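You operate a simulated robot arm through the tools that you are given. There is no shell and no other tool. Be economical: measure what you need, move in short steps, check, and stop when the job is done.

Carry out the task below with a simulated robot arm. There is one attempt and no reset: what you move stays moved.

JOB
Lift the purple box lid open.
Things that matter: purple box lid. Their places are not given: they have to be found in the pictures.

Only the result counts: the job must be done as asked and must still hold three seconds after the hand-in. Knocking over, shifting, dropping, spilling or breaking anything else fails it. Lids that push on must go on centred and level and be pressed home; caps that screw on are set level and turned clockwise until they are tight.

ROBOT AND FRAMES
A 7-joint arm with a two-finger parallel gripper, fixed in place. Base frame: the origin is at the foot of the arm, x ahead of it, y to its left, z up. Readings come in cm, degrees, newtons and seconds.
Its first joint turns from -66.0 to 66.0 degrees. Payload 2.6 kg.
The TCP is the grasp point between the finger pads, 3 cm short of the fingertips. In the tool frame z runs along the fingers and y along their closing line. The gripper opens to 9.4 cm. The fingers are 2.8 cm wide and 1 cm thick; the gripper's body (5 by 9.6 cm) begins 5.5 cm behind the TCP.
Orientation is that of the tool frame in the base frame, as a unit quaternion [x, y, z, w]. With the fingers straight down and closing along the base's y, the tool's x points along the base's -x, its y along +y and its z along -z.

CONTROLS
- The arm moves only by the tool apply_moves. Its argument "rows" is a list of rows, each a list of 3 entries, a list of its own where there are three numbers: the shift along the tool's x, y, z in cm, then the turn, a rotation vector about the tool's x, y, z in degrees, then the opening in per cent of the stroke, from 0 (shut) to 100 (fully open). In form: [[[tx, ty, tz], [rx, ry, rz], claw], ...]. A call has 1 to 10 rows; each row is the pose to reach, as a shift and turn from the pose commanded when the call began, along the tool's axes at that moment. Rows are played at 5 a second. More than 5 cm and 8.6 degrees between two rows, or a gripper value outside its range, and nothing of the call is played. Where a pose cannot be reached the arm comes as near as it can. A force on the tool above 40 N (or 10 N above the force at the start of the call, whichever is more), or a blocked arm, ends the call early, and 0.2 s more pass. The fingers move at their own pace (about 7.2 cm/s each) and stop on an object; they squeeze with about 43 N. The grip force told is the motor's: it shows also when the fingers shut on nothing. Time passes only in rows, and 0.2 s behind the last, so rows that repeat a pose let the fingers close. The reply holds the time, the measured pose of the TCP, the force on the tool along the base axes, the opening and the grip force, in the units named above and with some noise.
- Cameras (640 x 400 px; columns grow to the right, rows downward): "scene" is fixed at [4.9, 45.07, 56.52]; the picture's right is [-0.61, -0.79, 0.00], its down [-0.48, 0.37, -0.79] and it looks along [0.63, -0.48, -0.61] (base axes); focal length 296 px, centre (320, 200). "wrist" rides on the gripper at [-3.7, 0, -5.8] in the tool frame; the picture's right is [0.00, -1.00, 0.00], its down [0.97, 0.00, -0.24] and it looks along [0.24, 0.00, 0.97] (tool axes); focal length 218 px, centre (320, 200).
- grab_frame(camera): a new picture of that camera. It takes no simulated time.
- pixel_to_xyz(camera, pixels): for up to 12 pixels [column, row] of the newest picture of that camera ("zoom" is the newest enlarged one), the place [x, y, z] in the base frame of the surface seen there, good to about 0.2 cm, but the place of the scene camera against the robot may be out by one fixed shift of up to 1.2 cm in any direction. It takes no simulated time.
- zoom(camera, box): a new picture of the part [left, top, right, bottom] of that camera's present view, enlarged. It takes no simulated time.
- finish_job(): hands the job in; it is judged then, once.

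Go step by step. Measure first, check grasps and placings, and put right what went wrong. The budget is 60 turns and 30 pictures, counting those below and the enlarged ones. Unless the task says otherwise, let go and move clear before handing in, and close with one line.

The tools are called after "Emit:" by a JSON object that holds its "name" and its "arguments". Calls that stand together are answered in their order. apply_moves: Moves the arm, as the interface text tells. Its arguments: {"type":"object","properties":{"rows":{"type":"array","items":{"type":"array"}}},"required":["rows"]} The other tools are called the same way: grab_frame (camera) takes a picture; pixel_to_xyz (camera, pixels) gives the place of the surface under pixels of a picture; zoom (camera, box) takes an enlarged picture of a part of a camera's view; finish_job () hands the job in.

At the start:

```text
time_s: 0.0
ee_pos: [35.72, 18.46, 37.57]
tcp_rot: [0.0, 1.0, 0.0, 0.0]
ft_force: [0.6, -0.4, 0.3]
opening: 9.41
finger_force: 0.1
```

scene: 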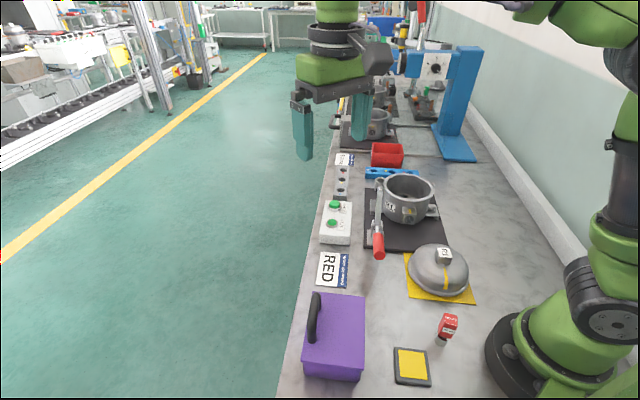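
wrist: 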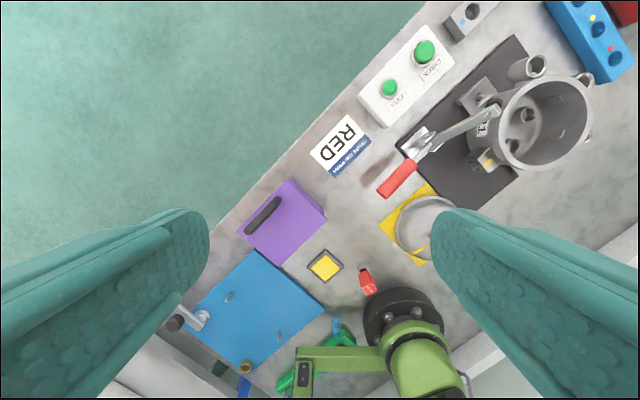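

The purple box is at scene pixels (335,335), with a black handle at about (315,318). I'll enlarge it in both views.

Emit:
{"name": "zoom", "arguments": {"camera": "scene", "box": [270, 270, 430, 400]}}

Emit:
{"name": "zoom", "arguments": {"camera": "wrist", "box": [220, 160, 360, 280]}}

Emit:
{"name": "pixel_to_xyz", "arguments": {"camera": "scene", "pixels": [[313, 294], [365, 294], [361, 355], [304, 350], [316, 295], [312, 318], [311, 340], [360, 378], [306, 372], [335, 325]]}}

Emit:
{"name": "pixel_to_xyz", "arguments": {"camera": "wrist", "pixels": [[288, 182], [325, 212], [285, 258], [241, 233], [278, 199], [262, 215], [248, 231], [290, 225], [325, 240], [270, 185], [230, 215]]}}

```text
3.08 times, centred on (350, 335) of scene
```

zoom: 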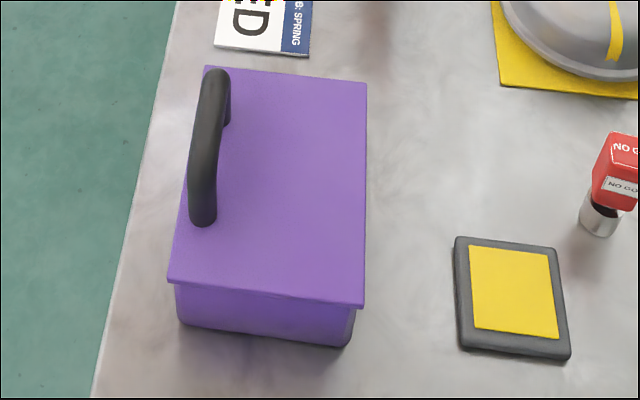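

```text
3.33 times, centred on (290, 220) of wrist
```

zoom: 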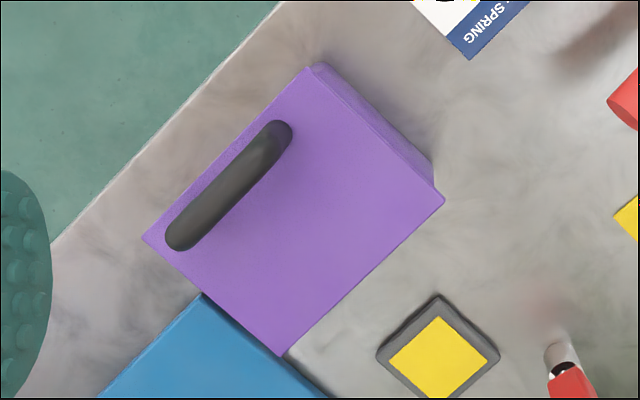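

```text
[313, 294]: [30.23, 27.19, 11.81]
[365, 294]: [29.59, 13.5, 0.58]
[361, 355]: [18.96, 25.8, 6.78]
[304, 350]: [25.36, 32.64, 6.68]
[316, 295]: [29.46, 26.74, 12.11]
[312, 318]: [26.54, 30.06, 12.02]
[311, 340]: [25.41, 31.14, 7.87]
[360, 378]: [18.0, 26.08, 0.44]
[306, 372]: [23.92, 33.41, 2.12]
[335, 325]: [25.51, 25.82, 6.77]
```

```text
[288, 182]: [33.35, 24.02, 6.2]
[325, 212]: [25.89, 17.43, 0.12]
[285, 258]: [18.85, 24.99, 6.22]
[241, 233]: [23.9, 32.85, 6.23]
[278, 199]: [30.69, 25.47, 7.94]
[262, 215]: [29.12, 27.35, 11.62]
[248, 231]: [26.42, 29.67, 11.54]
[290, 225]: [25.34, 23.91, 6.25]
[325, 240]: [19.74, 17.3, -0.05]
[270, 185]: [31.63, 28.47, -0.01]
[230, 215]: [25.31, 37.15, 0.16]
```

The box lid runs roughly diagonally: the handle is near the outer edge, so the hinge should be along the robot-side edge. I'll sample the lid corners and handle bar in the enlarged wrist picture.

Emit:
{"name": "pixel_to_xyz", "arguments": {"camera": "zoom", "pixels": [[310, 72], [436, 198], [282, 346], [150, 238], [275, 140], [253, 160], [228, 185], [203, 213], [182, 236], [290, 240], [215, 310], [350, 360]]}}

```text
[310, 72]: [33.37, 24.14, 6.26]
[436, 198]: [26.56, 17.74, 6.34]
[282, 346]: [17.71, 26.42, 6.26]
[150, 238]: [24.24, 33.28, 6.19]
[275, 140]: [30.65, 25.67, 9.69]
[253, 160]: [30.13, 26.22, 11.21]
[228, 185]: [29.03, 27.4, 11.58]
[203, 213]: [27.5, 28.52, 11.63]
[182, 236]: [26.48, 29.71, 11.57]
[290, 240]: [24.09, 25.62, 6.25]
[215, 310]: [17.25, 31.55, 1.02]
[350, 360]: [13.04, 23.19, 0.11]
```

The handle bar is centred near (28.3, 27.9), top z 11.6, running along (0.71,-0.71). The lid top is at z 6.2 and the hinge edge sits about 8.4 cm towards the robot. I'll move above the bar and turn 45° so the fingers straddle it.

Emit:
{"name": "apply_moves", "arguments": {"rows": [[[1.24, 1.57, 2.93], [0, 0, 7.5], 100], [[2.48, 3.13, 5.86], [0, 0, 15], 100], [[3.72, 4.7, 8.8], [0, 0, 22.5], 100], [[4.96, 6.27, 11.7], [0, 0, 30], 100], [[6.2, 7.83, 14.64], [0, 0, 37.5], 100], [[7.44, 9.4, 17.57], [0, 0, 45], 100], [[7.44, 9.4, 17.57], [0, 0, 45], 100]]}}

Emit:
{"name": "grab_frame", "arguments": {"camera": "wrist"}}

Emit:
{"name": "grab_frame", "arguments": {"camera": "scene"}}

```text
time_s: 1.6
ee_pos: [28.35, 27.92, 20.05]
tcp_rot: [0.382, 0.924, 0.0, -0.001]
ft_force: [0.0, -0.5, 0.4]
opening: 9.4
finger_force: 0.1
```

```text
25 pictures are left
```

wrist: 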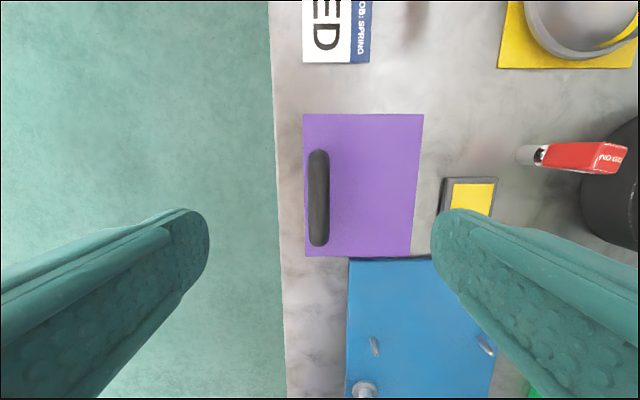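

```text
24 pictures are left
```

scene: 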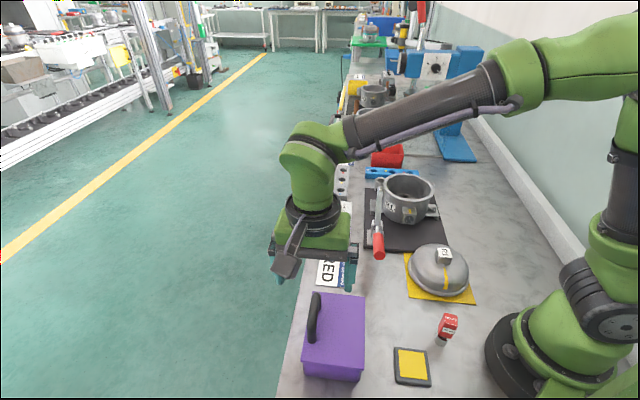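

The bar is centred between the fingers at column 318, rows 150–245. I'll re-measure it from here before going down.

Emit:
{"name": "pixel_to_xyz", "arguments": {"camera": "wrist", "pixels": [[318, 155], [318, 175], [318, 200], [318, 220], [318, 240], [312, 200], [325, 200], [304, 116], [422, 116], [410, 254], [360, 180], [295, 200]]}}

```text
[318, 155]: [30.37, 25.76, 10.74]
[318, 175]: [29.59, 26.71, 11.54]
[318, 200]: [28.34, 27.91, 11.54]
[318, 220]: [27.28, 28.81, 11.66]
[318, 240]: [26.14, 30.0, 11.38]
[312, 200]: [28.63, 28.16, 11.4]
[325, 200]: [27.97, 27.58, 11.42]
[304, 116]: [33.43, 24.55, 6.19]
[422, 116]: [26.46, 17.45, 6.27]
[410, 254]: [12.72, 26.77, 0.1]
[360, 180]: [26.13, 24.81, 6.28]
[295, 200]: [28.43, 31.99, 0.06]
```

Bar centre is confirmed at (28.3, 27.85) with its top at 11.55. I'll descend to z≈10.9 and close on it.

Emit:
{"name": "apply_moves", "arguments": {"rows": [[[0, 0, 3], [0, 0, 0], 100], [[0, 0, 6], [0, 0, 0], 100], [[0, 0, 8], [0, 0, 0], 100], [[0, 0, 9.1], [0, 0, 0], 100], [[0, 0, 9.1], [0, 0, 0], 50], [[0, 0, 9.1], [0, 0, 0], 0], [[0, 0, 9.1], [0, 0, 0], 0], [[0, 0, 9.1], [0, 0, 0], 0]]}}

Emit:
{"name": "grab_frame", "arguments": {"camera": "wrist"}}

```text
time_s: 3.4
ee_pos: [28.37, 27.8, 11.09]
tcp_rot: [0.382, 0.924, 0.0, 0.0]
ft_force: [0.4, -0.2, -0.1]
opening: 1.95
finger_force: 44.6
```

```text
23 pictures are left
```

wrist: 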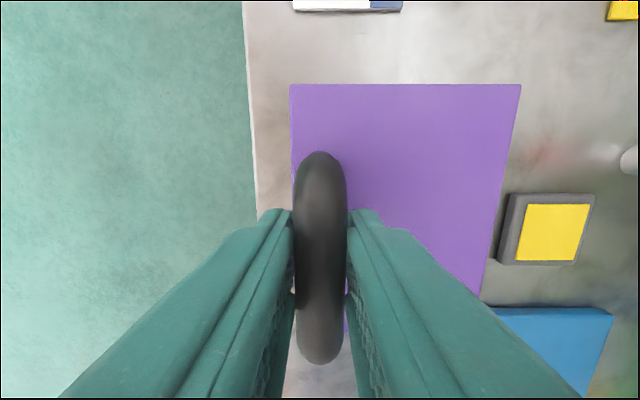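

The bar is held (opening 1.95, 44.6 N). I'll start opening along an arc about the hinge edge (n≈31.3, z≈5.9), turning the tool with it, first to 16°.

Emit:
{"name": "apply_moves", "arguments": {"rows": [[[0, -0.19, -0.29], [-2, 0, 0], 0], [[0, -0.39, -0.58], [-4, 0, 0], 0], [[0, -0.6, -0.85], [-6, 0, 0], 0], [[0, -0.81, -1.12], [-8, 0, 0], 0], [[0, -1.04, -1.39], [-10, 0, 0], 0], [[0, -1.27, -1.64], [-12, 0, 0], 0], [[0, -1.51, -1.88], [-14, 0, 0], 0], [[0, -1.76, -2.12], [-16, 0, 0], 0]]}}

Emit:
{"name": "grab_frame", "arguments": {"camera": "scene"}}

```text
time_s: 5.2
ee_pos: [27.19, 26.65, 13.11]
tcp_rot: [0.379, 0.915, 0.129, 0.054]
ft_force: [1.7, 6.4, 5.1]
opening: 1.96
finger_force: 44.5
```

```text
22 pictures are left
```

scene: 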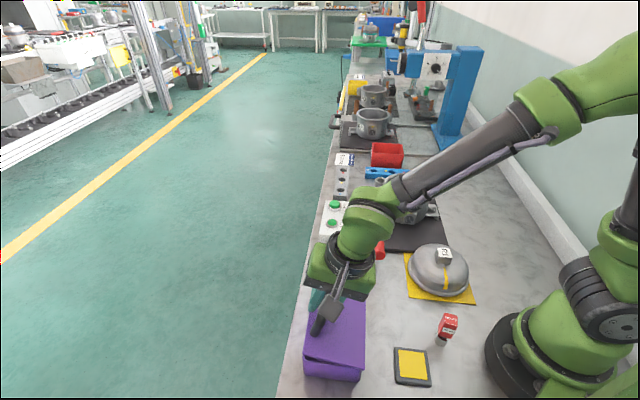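

The lid looks raised at its outer edge near (310,340), and forces are modest. I'll enlarge to check the box body hasn't moved.

Emit:
{"name": "zoom", "arguments": {"camera": "scene", "box": [270, 270, 430, 400]}}

```text
3.08 times, centred on (350, 335) of scene
```

zoom: 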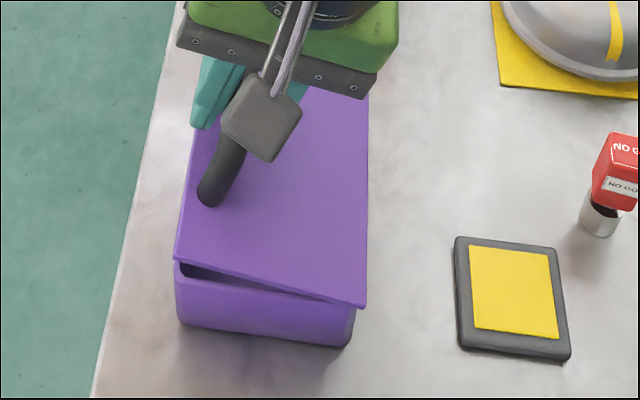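

The lid is hinged on the robot-side edge as expected and the body is unmoved. I'll continue the same arc in the tool frame, another 24°.

Emit:
{"name": "apply_moves", "arguments": {"rows": [[[0, -0.38, -0.57], [-4, 0, 0], 0], [[0, -0.81, -1.12], [-8, 0, 0], 0], [[0, -1.27, -1.63], [-12, 0, 0], 0], [[0, -1.76, -2.12], [-16, 0, 0], 0], [[0, -2.29, -2.56], [-20, 0, 0], 0], [[0, -2.84, -2.97], [-24, 0, 0], 0], [[0, -2.84, -2.97], [-24, 0, 0], 0]]}}

Emit:
{"name": "zoom", "arguments": {"camera": "scene", "box": [230, 220, 430, 400]}}

```text
time_s: 6.8
ee_pos: [24.66, 24.34, 15.26]
tcp_rot: [0.359, 0.867, 0.318, 0.133]
ft_force: [8.1, 2.5, 17.5]
opening: 1.96
finger_force: 45.2
```

```text
2.22 times, centred on (330, 310) of scene
```

zoom: 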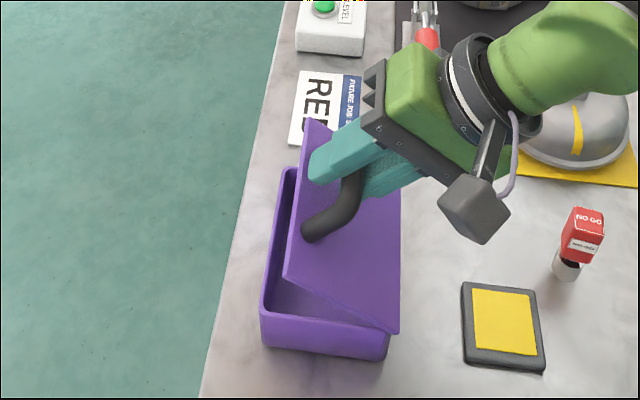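

The lid is about 40° open and the body is still in place. The force (about 19 N, radially outward) says the true arc is slightly larger, so I'll correct the radius and go another 24°.

Emit:
{"name": "apply_moves", "arguments": {"rows": [[[0, 0.13, -0.08], [0, 0, 0], 0], [[0, -0.24, -0.66], [-4, 0, 0], 0], [[0, -0.66, -1.22], [-8, 0, 0], 0], [[0, -1.11, -1.75], [-12, 0, 0], 0], [[0, -1.59, -2.24], [-16, 0, 0], 0], [[0, -2.11, -2.7], [-20, 0, 0], 0], [[0, -2.66, -3.12], [-24, 0, 0], 0], [[0, -2.66, -3.12], [-24, 0, 0], 0]]}}

Emit:
{"name": "zoom", "arguments": {"camera": "scene", "box": [230, 220, 430, 400]}}

```text
time_s: 7.6
ee_pos: [24.86, 24.4, 15.45]
tcp_rot: [0.357, 0.855, 0.348, 0.143]
ft_force: [-0.1, -0.7, -1.7]
opening: 1.54
finger_force: 45.3
out of reach, approached as far as the arm can: row 2, 3
stopped in row 3: the force on the tool passed its limit (the readings are from after the stop); the commanded pose is now the measured one
```

```text
2.22 times, centred on (330, 310) of scene
```

zoom: 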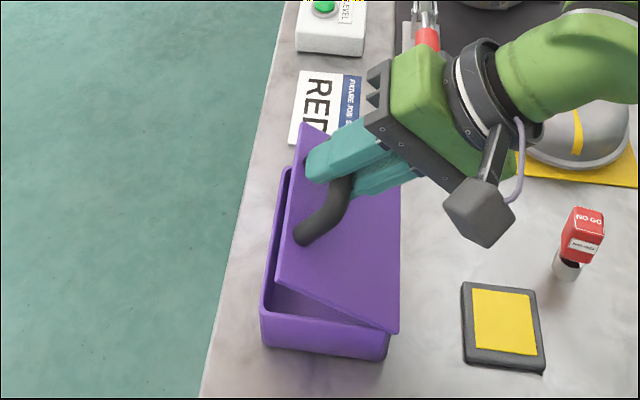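

The arm ran out of tilt at about 43° and the grip slipped slightly (opening 1.54). The lid is still held partly open; I'll look from the wrist to see where the bar sits between the pads.

Emit:
{"name": "grab_frame", "arguments": {"camera": "wrist"}}

Emit:
{"name": "zoom", "arguments": {"camera": "scene", "box": [290, 240, 390, 310]}}

```text
18 pictures are left
```

wrist: 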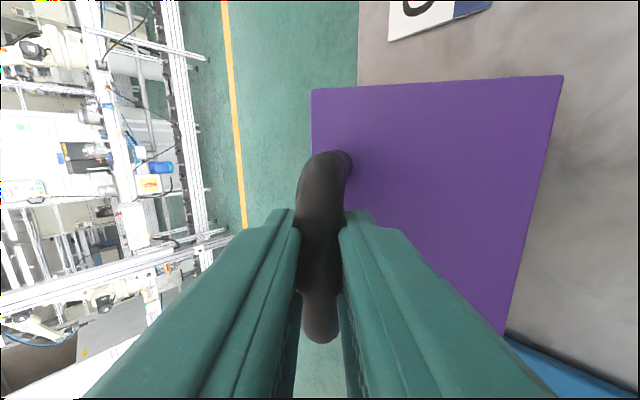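

```text
5.71 times, centred on (340, 275) of scene
```

zoom: 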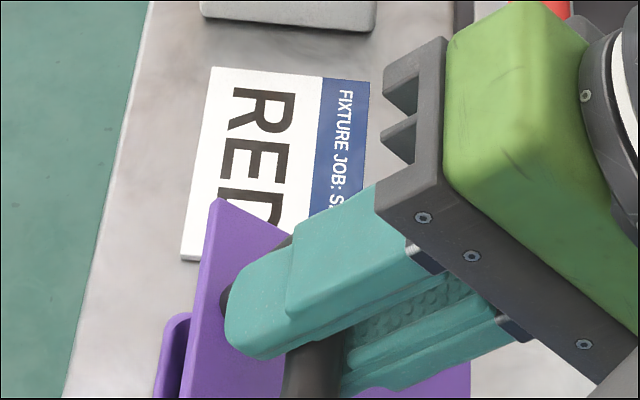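

The bar still sits between the pads, about 0.5 cm past the TCP, with the lid open about 35°. I'll roll the tool back upright about the bar while gripping, so that I can continue the arc with the tool pointing down.

Emit:
{"name": "apply_moves", "arguments": {"rows": [[[0, 0.04, 0], [5, 0, 0], 0], [[0, 0.09, 0.01], [10, 0, 0], 0], [[0, 0.13, 0.02], [15, 0, 0], 0], [[0, 0.17, 0.03], [20, 0, 0], 0], [[0, 0.21, 0.05], [25, 0, 0], 0], [[0, 0.25, 0.07], [30, 0, 0], 0], [[0, 0.29, 0.1], [36, 0, 0], 0], [[0, 0.29, 0.1], [36, 0, 0], 0]]}}

Emit:
{"name": "zoom", "arguments": {"camera": "scene", "box": [230, 220, 430, 400]}}

```text
time_s: 9.4
ee_pos: [25.25, 24.93, 15.67]
tcp_rot: [0.382, 0.921, 0.07, 0.028]
ft_force: [-2.2, 20.4, 22.4]
opening: 1.54
finger_force: 45.2
```

```text
2.22 times, centred on (330, 310) of scene
```

zoom: 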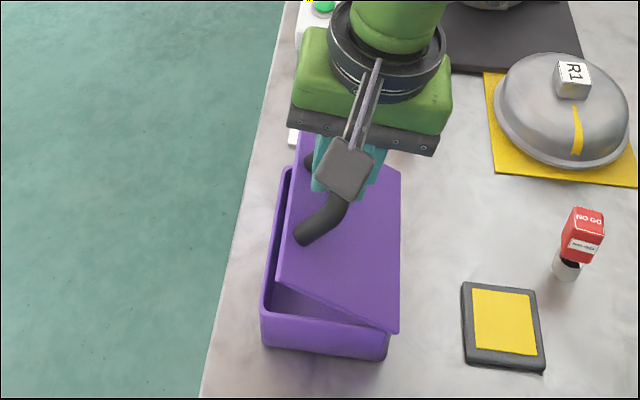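

The tool is upright again (about 9° tilt) and the lid stayed open. There is about 30 N pushing outward, so I'll first relieve it with a small outward shift.

Emit:
{"name": "apply_moves", "arguments": {"rows": [[[0, 0.04, -0.1], [0, 0, 0], 0], [[0, 0.08, -0.2], [0, 0, 0], 0]]}}

```text
time_s: 10.0
ee_pos: [25.15, 24.86, 15.8]
tcp_rot: [0.383, 0.921, 0.068, 0.026]
ft_force: [-4.2, 17.2, 12.7]
opening: 1.52
finger_force: 45.1
```

The vertical load dropped; what remains is mostly lateral along the bar. I'll ease that with a small tool +x shift and continue the arc with half tilt.

Emit:
{"name": "apply_moves", "arguments": {"rows": [[[0.15, 0, -0.05], [0, 0, 0], 0], [[0.15, -0.35, -0.3], [-1.2, 0, 0], 0], [[0.15, -0.74, -0.5], [-2.5, 0, 0], 0], [[0.15, -1.14, -0.7], [-3.7, 0, 0], 0], [[0.15, -1.55, -0.89], [-5, 0, 0], 0], [[0.15, -1.97, -1.06], [-6.2, 0, 0], 0], [[0.15, -2.39, -1.21], [-7.5, 0, 0], 0]]}}

Emit:
{"name": "zoom", "arguments": {"camera": "scene", "box": [230, 220, 430, 400]}}

```text
time_s: 11.6
ee_pos: [23.29, 22.87, 16.69]
tcp_rot: [0.382, 0.914, 0.127, 0.051]
ft_force: [8.1, -5.1, 2.4]
opening: 1.54
finger_force: 44.8
```

```text
2.22 times, centred on (330, 310) of scene
```

zoom: 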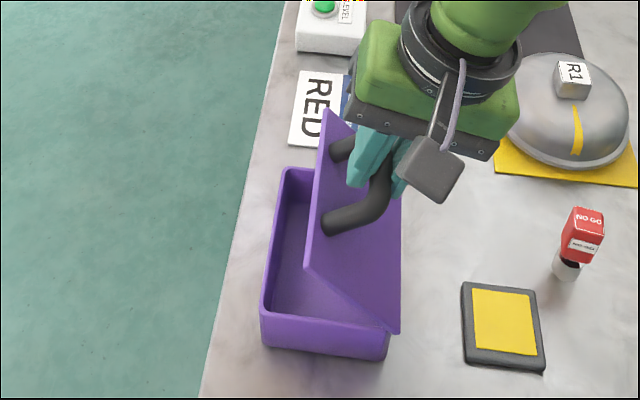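

The lid is now about 48° open, with low forces and the body unmoved. I'll go on along the arc to about 73°.

Emit:
{"name": "apply_moves", "arguments": {"rows": [[[0, -0.41, -0.18], [-1, 0, 0], 0], [[0, -0.83, -0.35], [-2, 0, 0], 0], [[0, -1.26, -0.49], [-3, 0, 0], 0], [[0, -1.69, -0.62], [-4, 0, 0], 0], [[0, -2.13, -0.73], [-5, 0, 0], 0], [[0, -2.57, -0.82], [-6, 0, 0], 0], [[0, -3.02, -0.89], [-7, 0, 0], 0], [[0, -3.46, -0.94], [-8, 0, 0], 0], [[0, -3.91, -0.97], [-9, 0, 0], 0], [[0, -4.36, -0.98], [-10, 0, 0], 0]]}}

Emit:
{"name": "zoom", "arguments": {"camera": "scene", "box": [230, 220, 430, 400]}}

```text
time_s: 13.8
ee_pos: [20.05, 19.94, 16.49]
tcp_rot: [0.373, 0.9, 0.208, 0.084]
ft_force: [8.8, -13.1, 16.6]
opening: 1.55
finger_force: 45.0
```

```text
2.22 times, centred on (330, 310) of scene
```

zoom: 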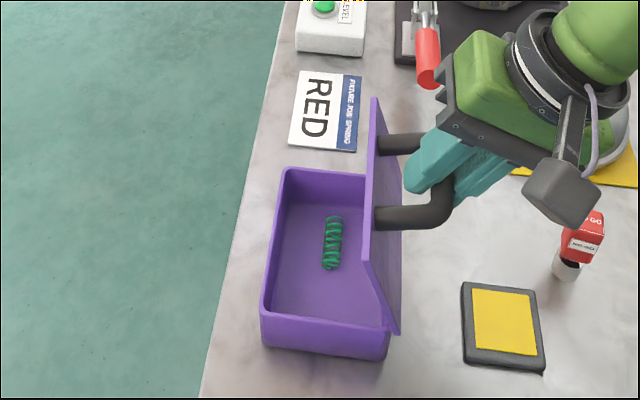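

The lid is about 73° open, the spring inside is undisturbed. I'll keep the tilt and go on past vertical to about 93°+.

Emit:
{"name": "apply_moves", "arguments": {"rows": [[[-0.12, -0.1, -0.12], [0, 0, 0], 0], [[-0.12, -0.43, -0.19], [0, 0, 0], 0], [[-0.12, -0.86, -0.25], [0, 0, 0], 0], [[-0.12, -1.3, -0.29], [0, 0, 0], 0], [[-0.12, -1.73, -0.31], [0, 0, 0], 0], [[-0.12, -2.17, -0.32], [0, 0, 0], 0], [[-0.12, -2.6, -0.31], [0, 0, 0], 0], [[-0.12, -3.04, -0.28], [0, 0, 0], 0], [[-0.12, -3.47, -0.22], [0, 0, 0], 0]]}}

Emit:
{"name": "zoom", "arguments": {"camera": "scene", "box": [230, 220, 430, 400]}}

```text
time_s: 15.8
ee_pos: [19.62, 19.47, 16.48]
tcp_rot: [0.376, 0.9, 0.205, 0.083]
ft_force: [-4.4, 16.6, -29.1]
opening: 1.56
finger_force: 44.9
out of reach, approached as far as the arm can: row 3, 4, 5, 6, 7, 8, 9
```

```text
2.22 times, centred on (330, 310) of scene
```

zoom: 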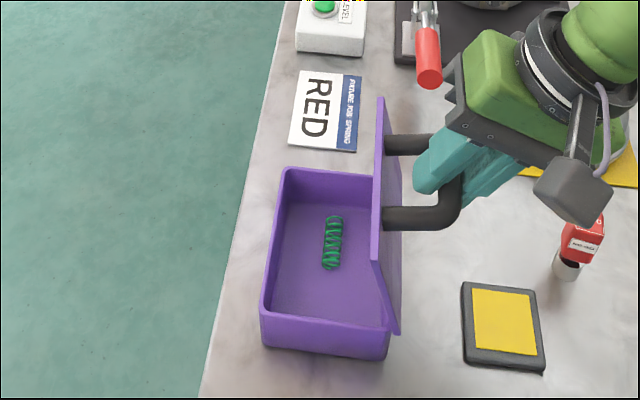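

The arm is at its reach limit for this tilt (TCP about 27.6 cm out), with the lid near 76°, and there is now 29 N inward. I'll ease down a touch first and see whether the commanded pose is still out of reach.

Emit:
{"name": "apply_moves", "arguments": {"rows": [[[0, 0.04, 0.1], [1, 0, 0], 0], [[0, 0.06, 0.2], [2, 0, 0], 0]]}}

```text
time_s: 16.4
ee_pos: [20.09, 19.73, 16.65]
tcp_rot: [0.375, 0.903, 0.194, 0.079]
ft_force: [-19.1, 16.3, 6.3]
opening: 1.54
finger_force: 45.0
```

The commanded pose is reachable again and forces are mostly lateral. I'll roll the tool upright about the bar, easing the sideways load.

Emit:
{"name": "apply_moves", "arguments": {"rows": [[[0.15, 0.06, 0], [4, 0, 0], 0], [[0.2, 0.12, 0.01], [8, 0, 0], 0], [[0.2, 0.18, 0.02], [12, 0, 0], 0], [[0.2, 0.23, 0.03], [16, 0, 0], 0], [[0.2, 0.29, 0.05], [20, 0, 0], 0], [[0.2, 0.35, 0.07], [24, 0, 0], 0], [[0.2, 0.35, 0.07], [24, 0, 0], 0]]}}

Emit:
{"name": "zoom", "arguments": {"camera": "scene", "box": [230, 220, 430, 400]}}

```text
time_s: 18.0
ee_pos: [20.22, 19.84, 16.57]
tcp_rot: [0.385, 0.923, -0.002, -0.001]
ft_force: [13.8, -8.1, -5.2]
opening: 1.57
finger_force: 45.1
```

```text
2.22 times, centred on (330, 310) of scene
```

zoom: 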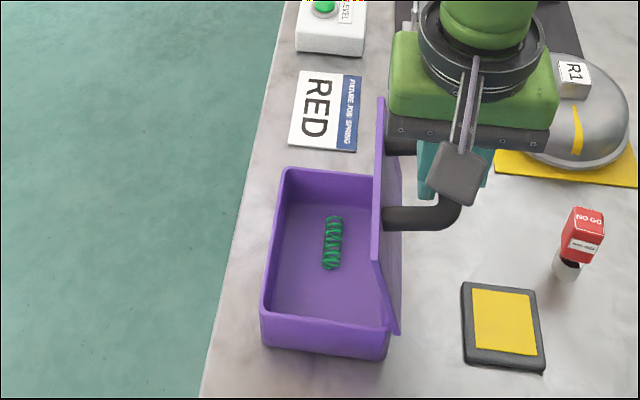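

The tool is upright and the lid is about 75° open. I'll now draw the bar toward the robot and slightly down along the arc, past vertical.

Emit:
{"name": "apply_moves", "arguments": {"rows": [[[-0.1, -0.41, 0.12], [0, 0, 0], 0], [[-0.1, -0.82, 0.27], [0, 0, 0], 0], [[-0.1, -1.22, 0.44], [0, 0, 0], 0], [[-0.1, -1.62, 0.62], [0, 0, 0], 0], [[-0.1, -2.0, 0.82], [0, 0, 0], 0], [[-0.1, -2.39, 1.04], [0, 0, 0], 0], [[-0.1, -2.76, 1.27], [0, 0, 0], 0], [[-0.1, -3.12, 1.52], [0, 0, 0], 0]]}}

Emit:
{"name": "zoom", "arguments": {"camera": "scene", "box": [230, 220, 430, 400]}}

```text
time_s: 19.8
ee_pos: [17.87, 17.61, 15.02]
tcp_rot: [0.384, 0.923, -0.001, -0.003]
ft_force: [5.5, -2.3, 2.0]
opening: 1.56
finger_force: 45.0
```

```text
2.22 times, centred on (330, 310) of scene
```

zoom: 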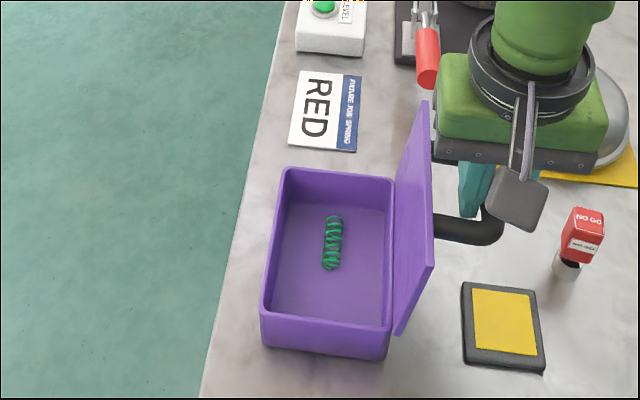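

The lid is just past vertical (about 95°) with very low forces. I'll go on gently another ~10° to feel for the end stop.

Emit:
{"name": "apply_moves", "arguments": {"rows": [[[0, -0.29, 0.22], [0, 0, 0], 0], [[0, -0.56, 0.44], [0, 0, 0], 0], [[0, -0.82, 0.67], [0, 0, 0], 0], [[0, -1.07, 0.9], [0, 0, 0], 0], [[0, -1.3, 1.15], [0, 0, 0], 0]]}}

Emit:
{"name": "zoom", "arguments": {"camera": "scene", "box": [230, 220, 430, 400]}}

```text
time_s: 21.0
ee_pos: [16.94, 16.8, 14.06]
tcp_rot: [0.384, 0.923, 0.0, -0.001]
ft_force: [0.9, 1.7, 21.3]
opening: 1.56
finger_force: 44.7
```

```text
2.22 times, centred on (330, 310) of scene
```

zoom: 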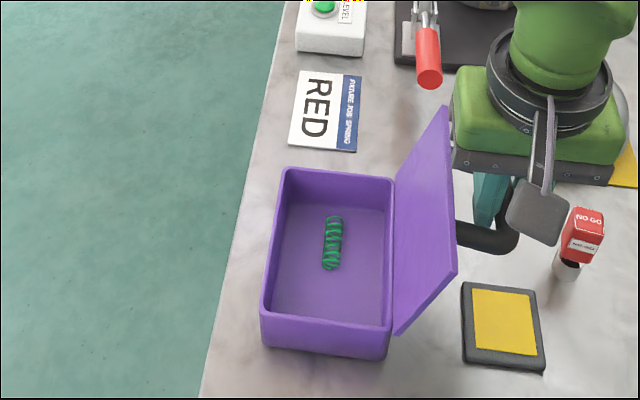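

There is about 21 N upward now, which may be the end stop at about 103°. I'll loosen the fingers slightly, keeping the bar caged, to see whether the lid rests by itself.

Emit:
{"name": "apply_moves", "arguments": {"rows": [[[0, 0, 0], [0, 0, 0], 24], [[0, 0, 0], [0, 0, 0], 26], [[0, 0, 0], [0, 0, 0], 28], [[0, 0, 0], [0, 0, 0], 28]]}}

Emit:
{"name": "zoom", "arguments": {"camera": "scene", "box": [230, 220, 430, 400]}}

Emit:
{"name": "grab_frame", "arguments": {"camera": "wrist"}}

```text
time_s: 22.0
ee_pos: [16.95, 16.68, 14.0]
tcp_rot: [0.385, 0.923, 0.0, -0.002]
ft_force: [0.7, 0.6, 0.7]
opening: 2.63
finger_force: 0.1
```

```text
2.22 times, centred on (330, 310) of scene
```

zoom: 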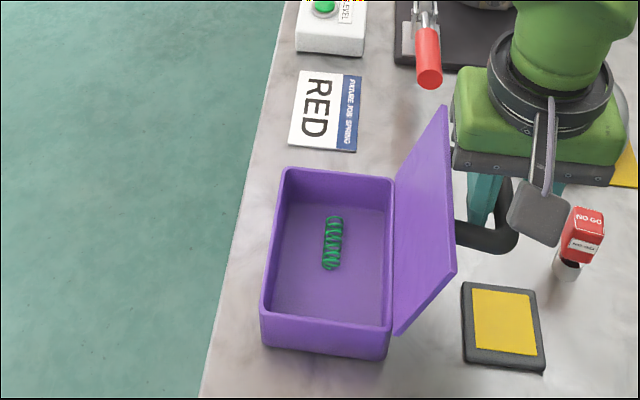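

```text
8 pictures are left
```

wrist: 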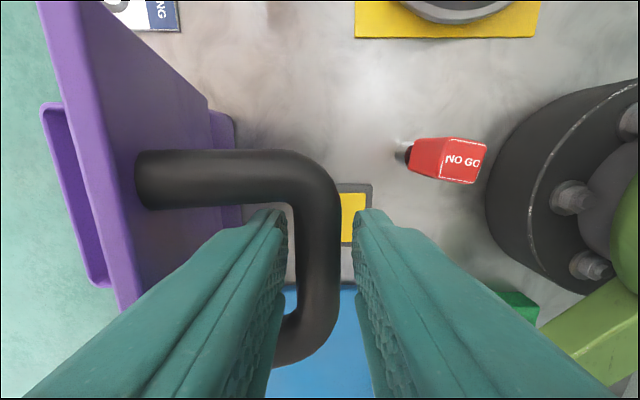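

With the grip loosened (forces near zero), the lid stands by itself at about 103°. I'll open a little more, keeping clear of the lid plate, and go straight up slowly.

Emit:
{"name": "apply_moves", "arguments": {"rows": [[[0, 0, 0], [0, 0, 0], 36], [[0, 0, 0], [0, 0, 0], 40], [[0, 0, -1], [0, 0, 0], 40], [[0, 0, -2], [0, 0, 0], 40], [[0, 0, -3.5], [0, 0, 0], 40], [[0, 0, -5], [0, 0, 0], 40], [[0, 0, -7], [0, 0, 0], 40], [[0, 0, -9], [0, 0, 0], 40], [[0, 0, -11], [0, 0, 0], 40]]}}

Emit:
{"name": "grab_frame", "arguments": {"camera": "scene"}}

```text
time_s: 24.0
ee_pos: [16.95, 16.67, 25.01]
tcp_rot: [0.384, 0.923, -0.002, -0.003]
ft_force: [-1.2, 0.7, 0.3]
opening: 3.74
finger_force: 0.1
```

```text
7 pictures are left
```

scene: 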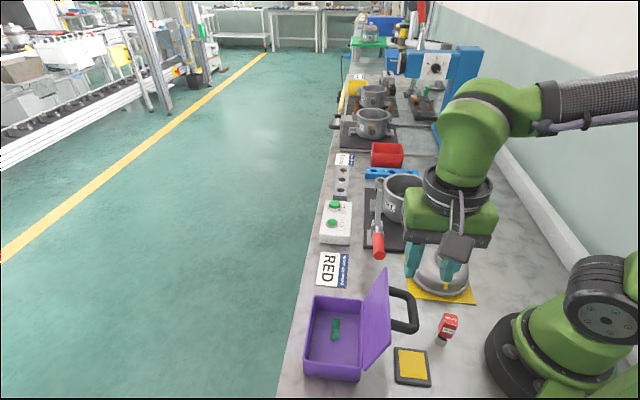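

The lid stands open on its own (plate at (375,320), handle at (405,310)), and nothing else has moved. I'll wait two more seconds and check that it holds.

Emit:
{"name": "apply_moves", "arguments": {"rows": [[[0, 0, -12], [0, 0, 0], 40], [[0, 0, -12], [0, 0, 0], 40], [[0, 0, -12], [0, 0, 0], 40], [[0, 0, -12], [0, 0, 0], 40], [[0, 0, -12], [0, 0, 0], 40], [[0, 0, -12], [0, 0, 0], 40], [[0, 0, -12], [0, 0, 0], 40], [[0, 0, -12], [0, 0, 0], 40], [[0, 0, -12], [0, 0, 0], 40], [[0, 0, -12], [0, 0, 0], 40]]}}

Emit:
{"name": "zoom", "arguments": {"camera": "scene", "box": [230, 220, 430, 400]}}

```text
refused: row 1 steps farther than a row can; nothing moved
```

```text
2.22 times, centred on (330, 310) of scene
```

zoom: 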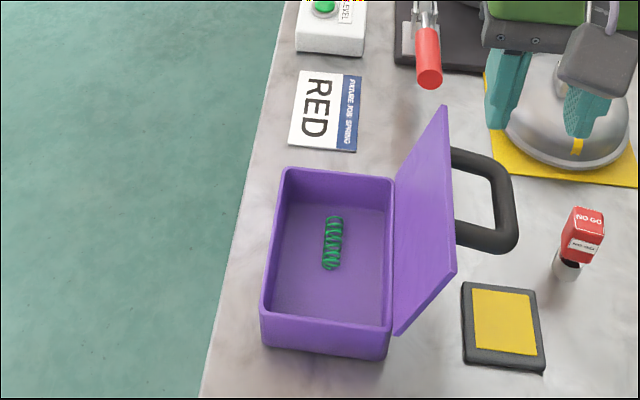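

The call was refused because I forgot shifts restart from each call, so nothing moved. I'll wait with a small rise instead and check the lid again.

Emit:
{"name": "apply_moves", "arguments": {"rows": [[[0, 0, -1], [0, 0, 0], 40], [[0, 0, -2], [0, 0, 0], 40], [[0, 0, -2], [0, 0, 0], 40], [[0, 0, -2], [0, 0, 0], 40], [[0, 0, -2], [0, 0, 0], 40], [[0, 0, -2], [0, 0, 0], 40], [[0, 0, -2], [0, 0, 0], 40], [[0, 0, -2], [0, 0, 0], 40], [[0, 0, -2], [0, 0, 0], 40], [[0, 0, -2], [0, 0, 0], 40]]}}

Emit:
{"name": "zoom", "arguments": {"camera": "scene", "box": [230, 220, 430, 400]}}

```text
time_s: 26.2
ee_pos: [16.95, 16.72, 26.95]
tcp_rot: [0.385, 0.923, -0.001, -0.002]
ft_force: [1.0, -0.6, -0.4]
opening: 3.76
finger_force: 0.0
```

```text
2.22 times, centred on (330, 310) of scene
```

zoom: 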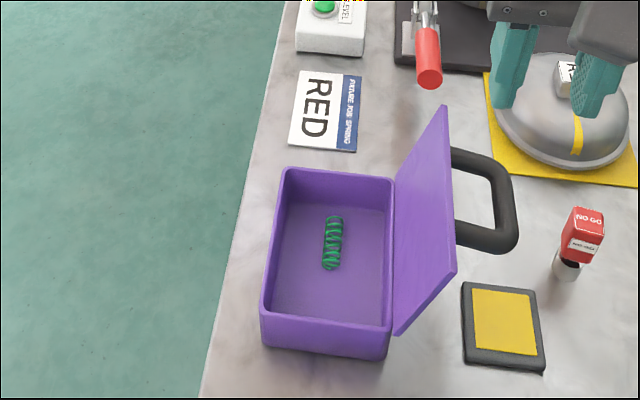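

The lid has not moved over two seconds and the gripper is clear of it, so I'm handing in.

Emit:
{"name": "finish_job", "arguments": {}}

```text
The job is handed in.
```

The purple box lid is open to about 103° and standing on its own, the gripper is clear of it, and I saw nothing else in the pictures move.
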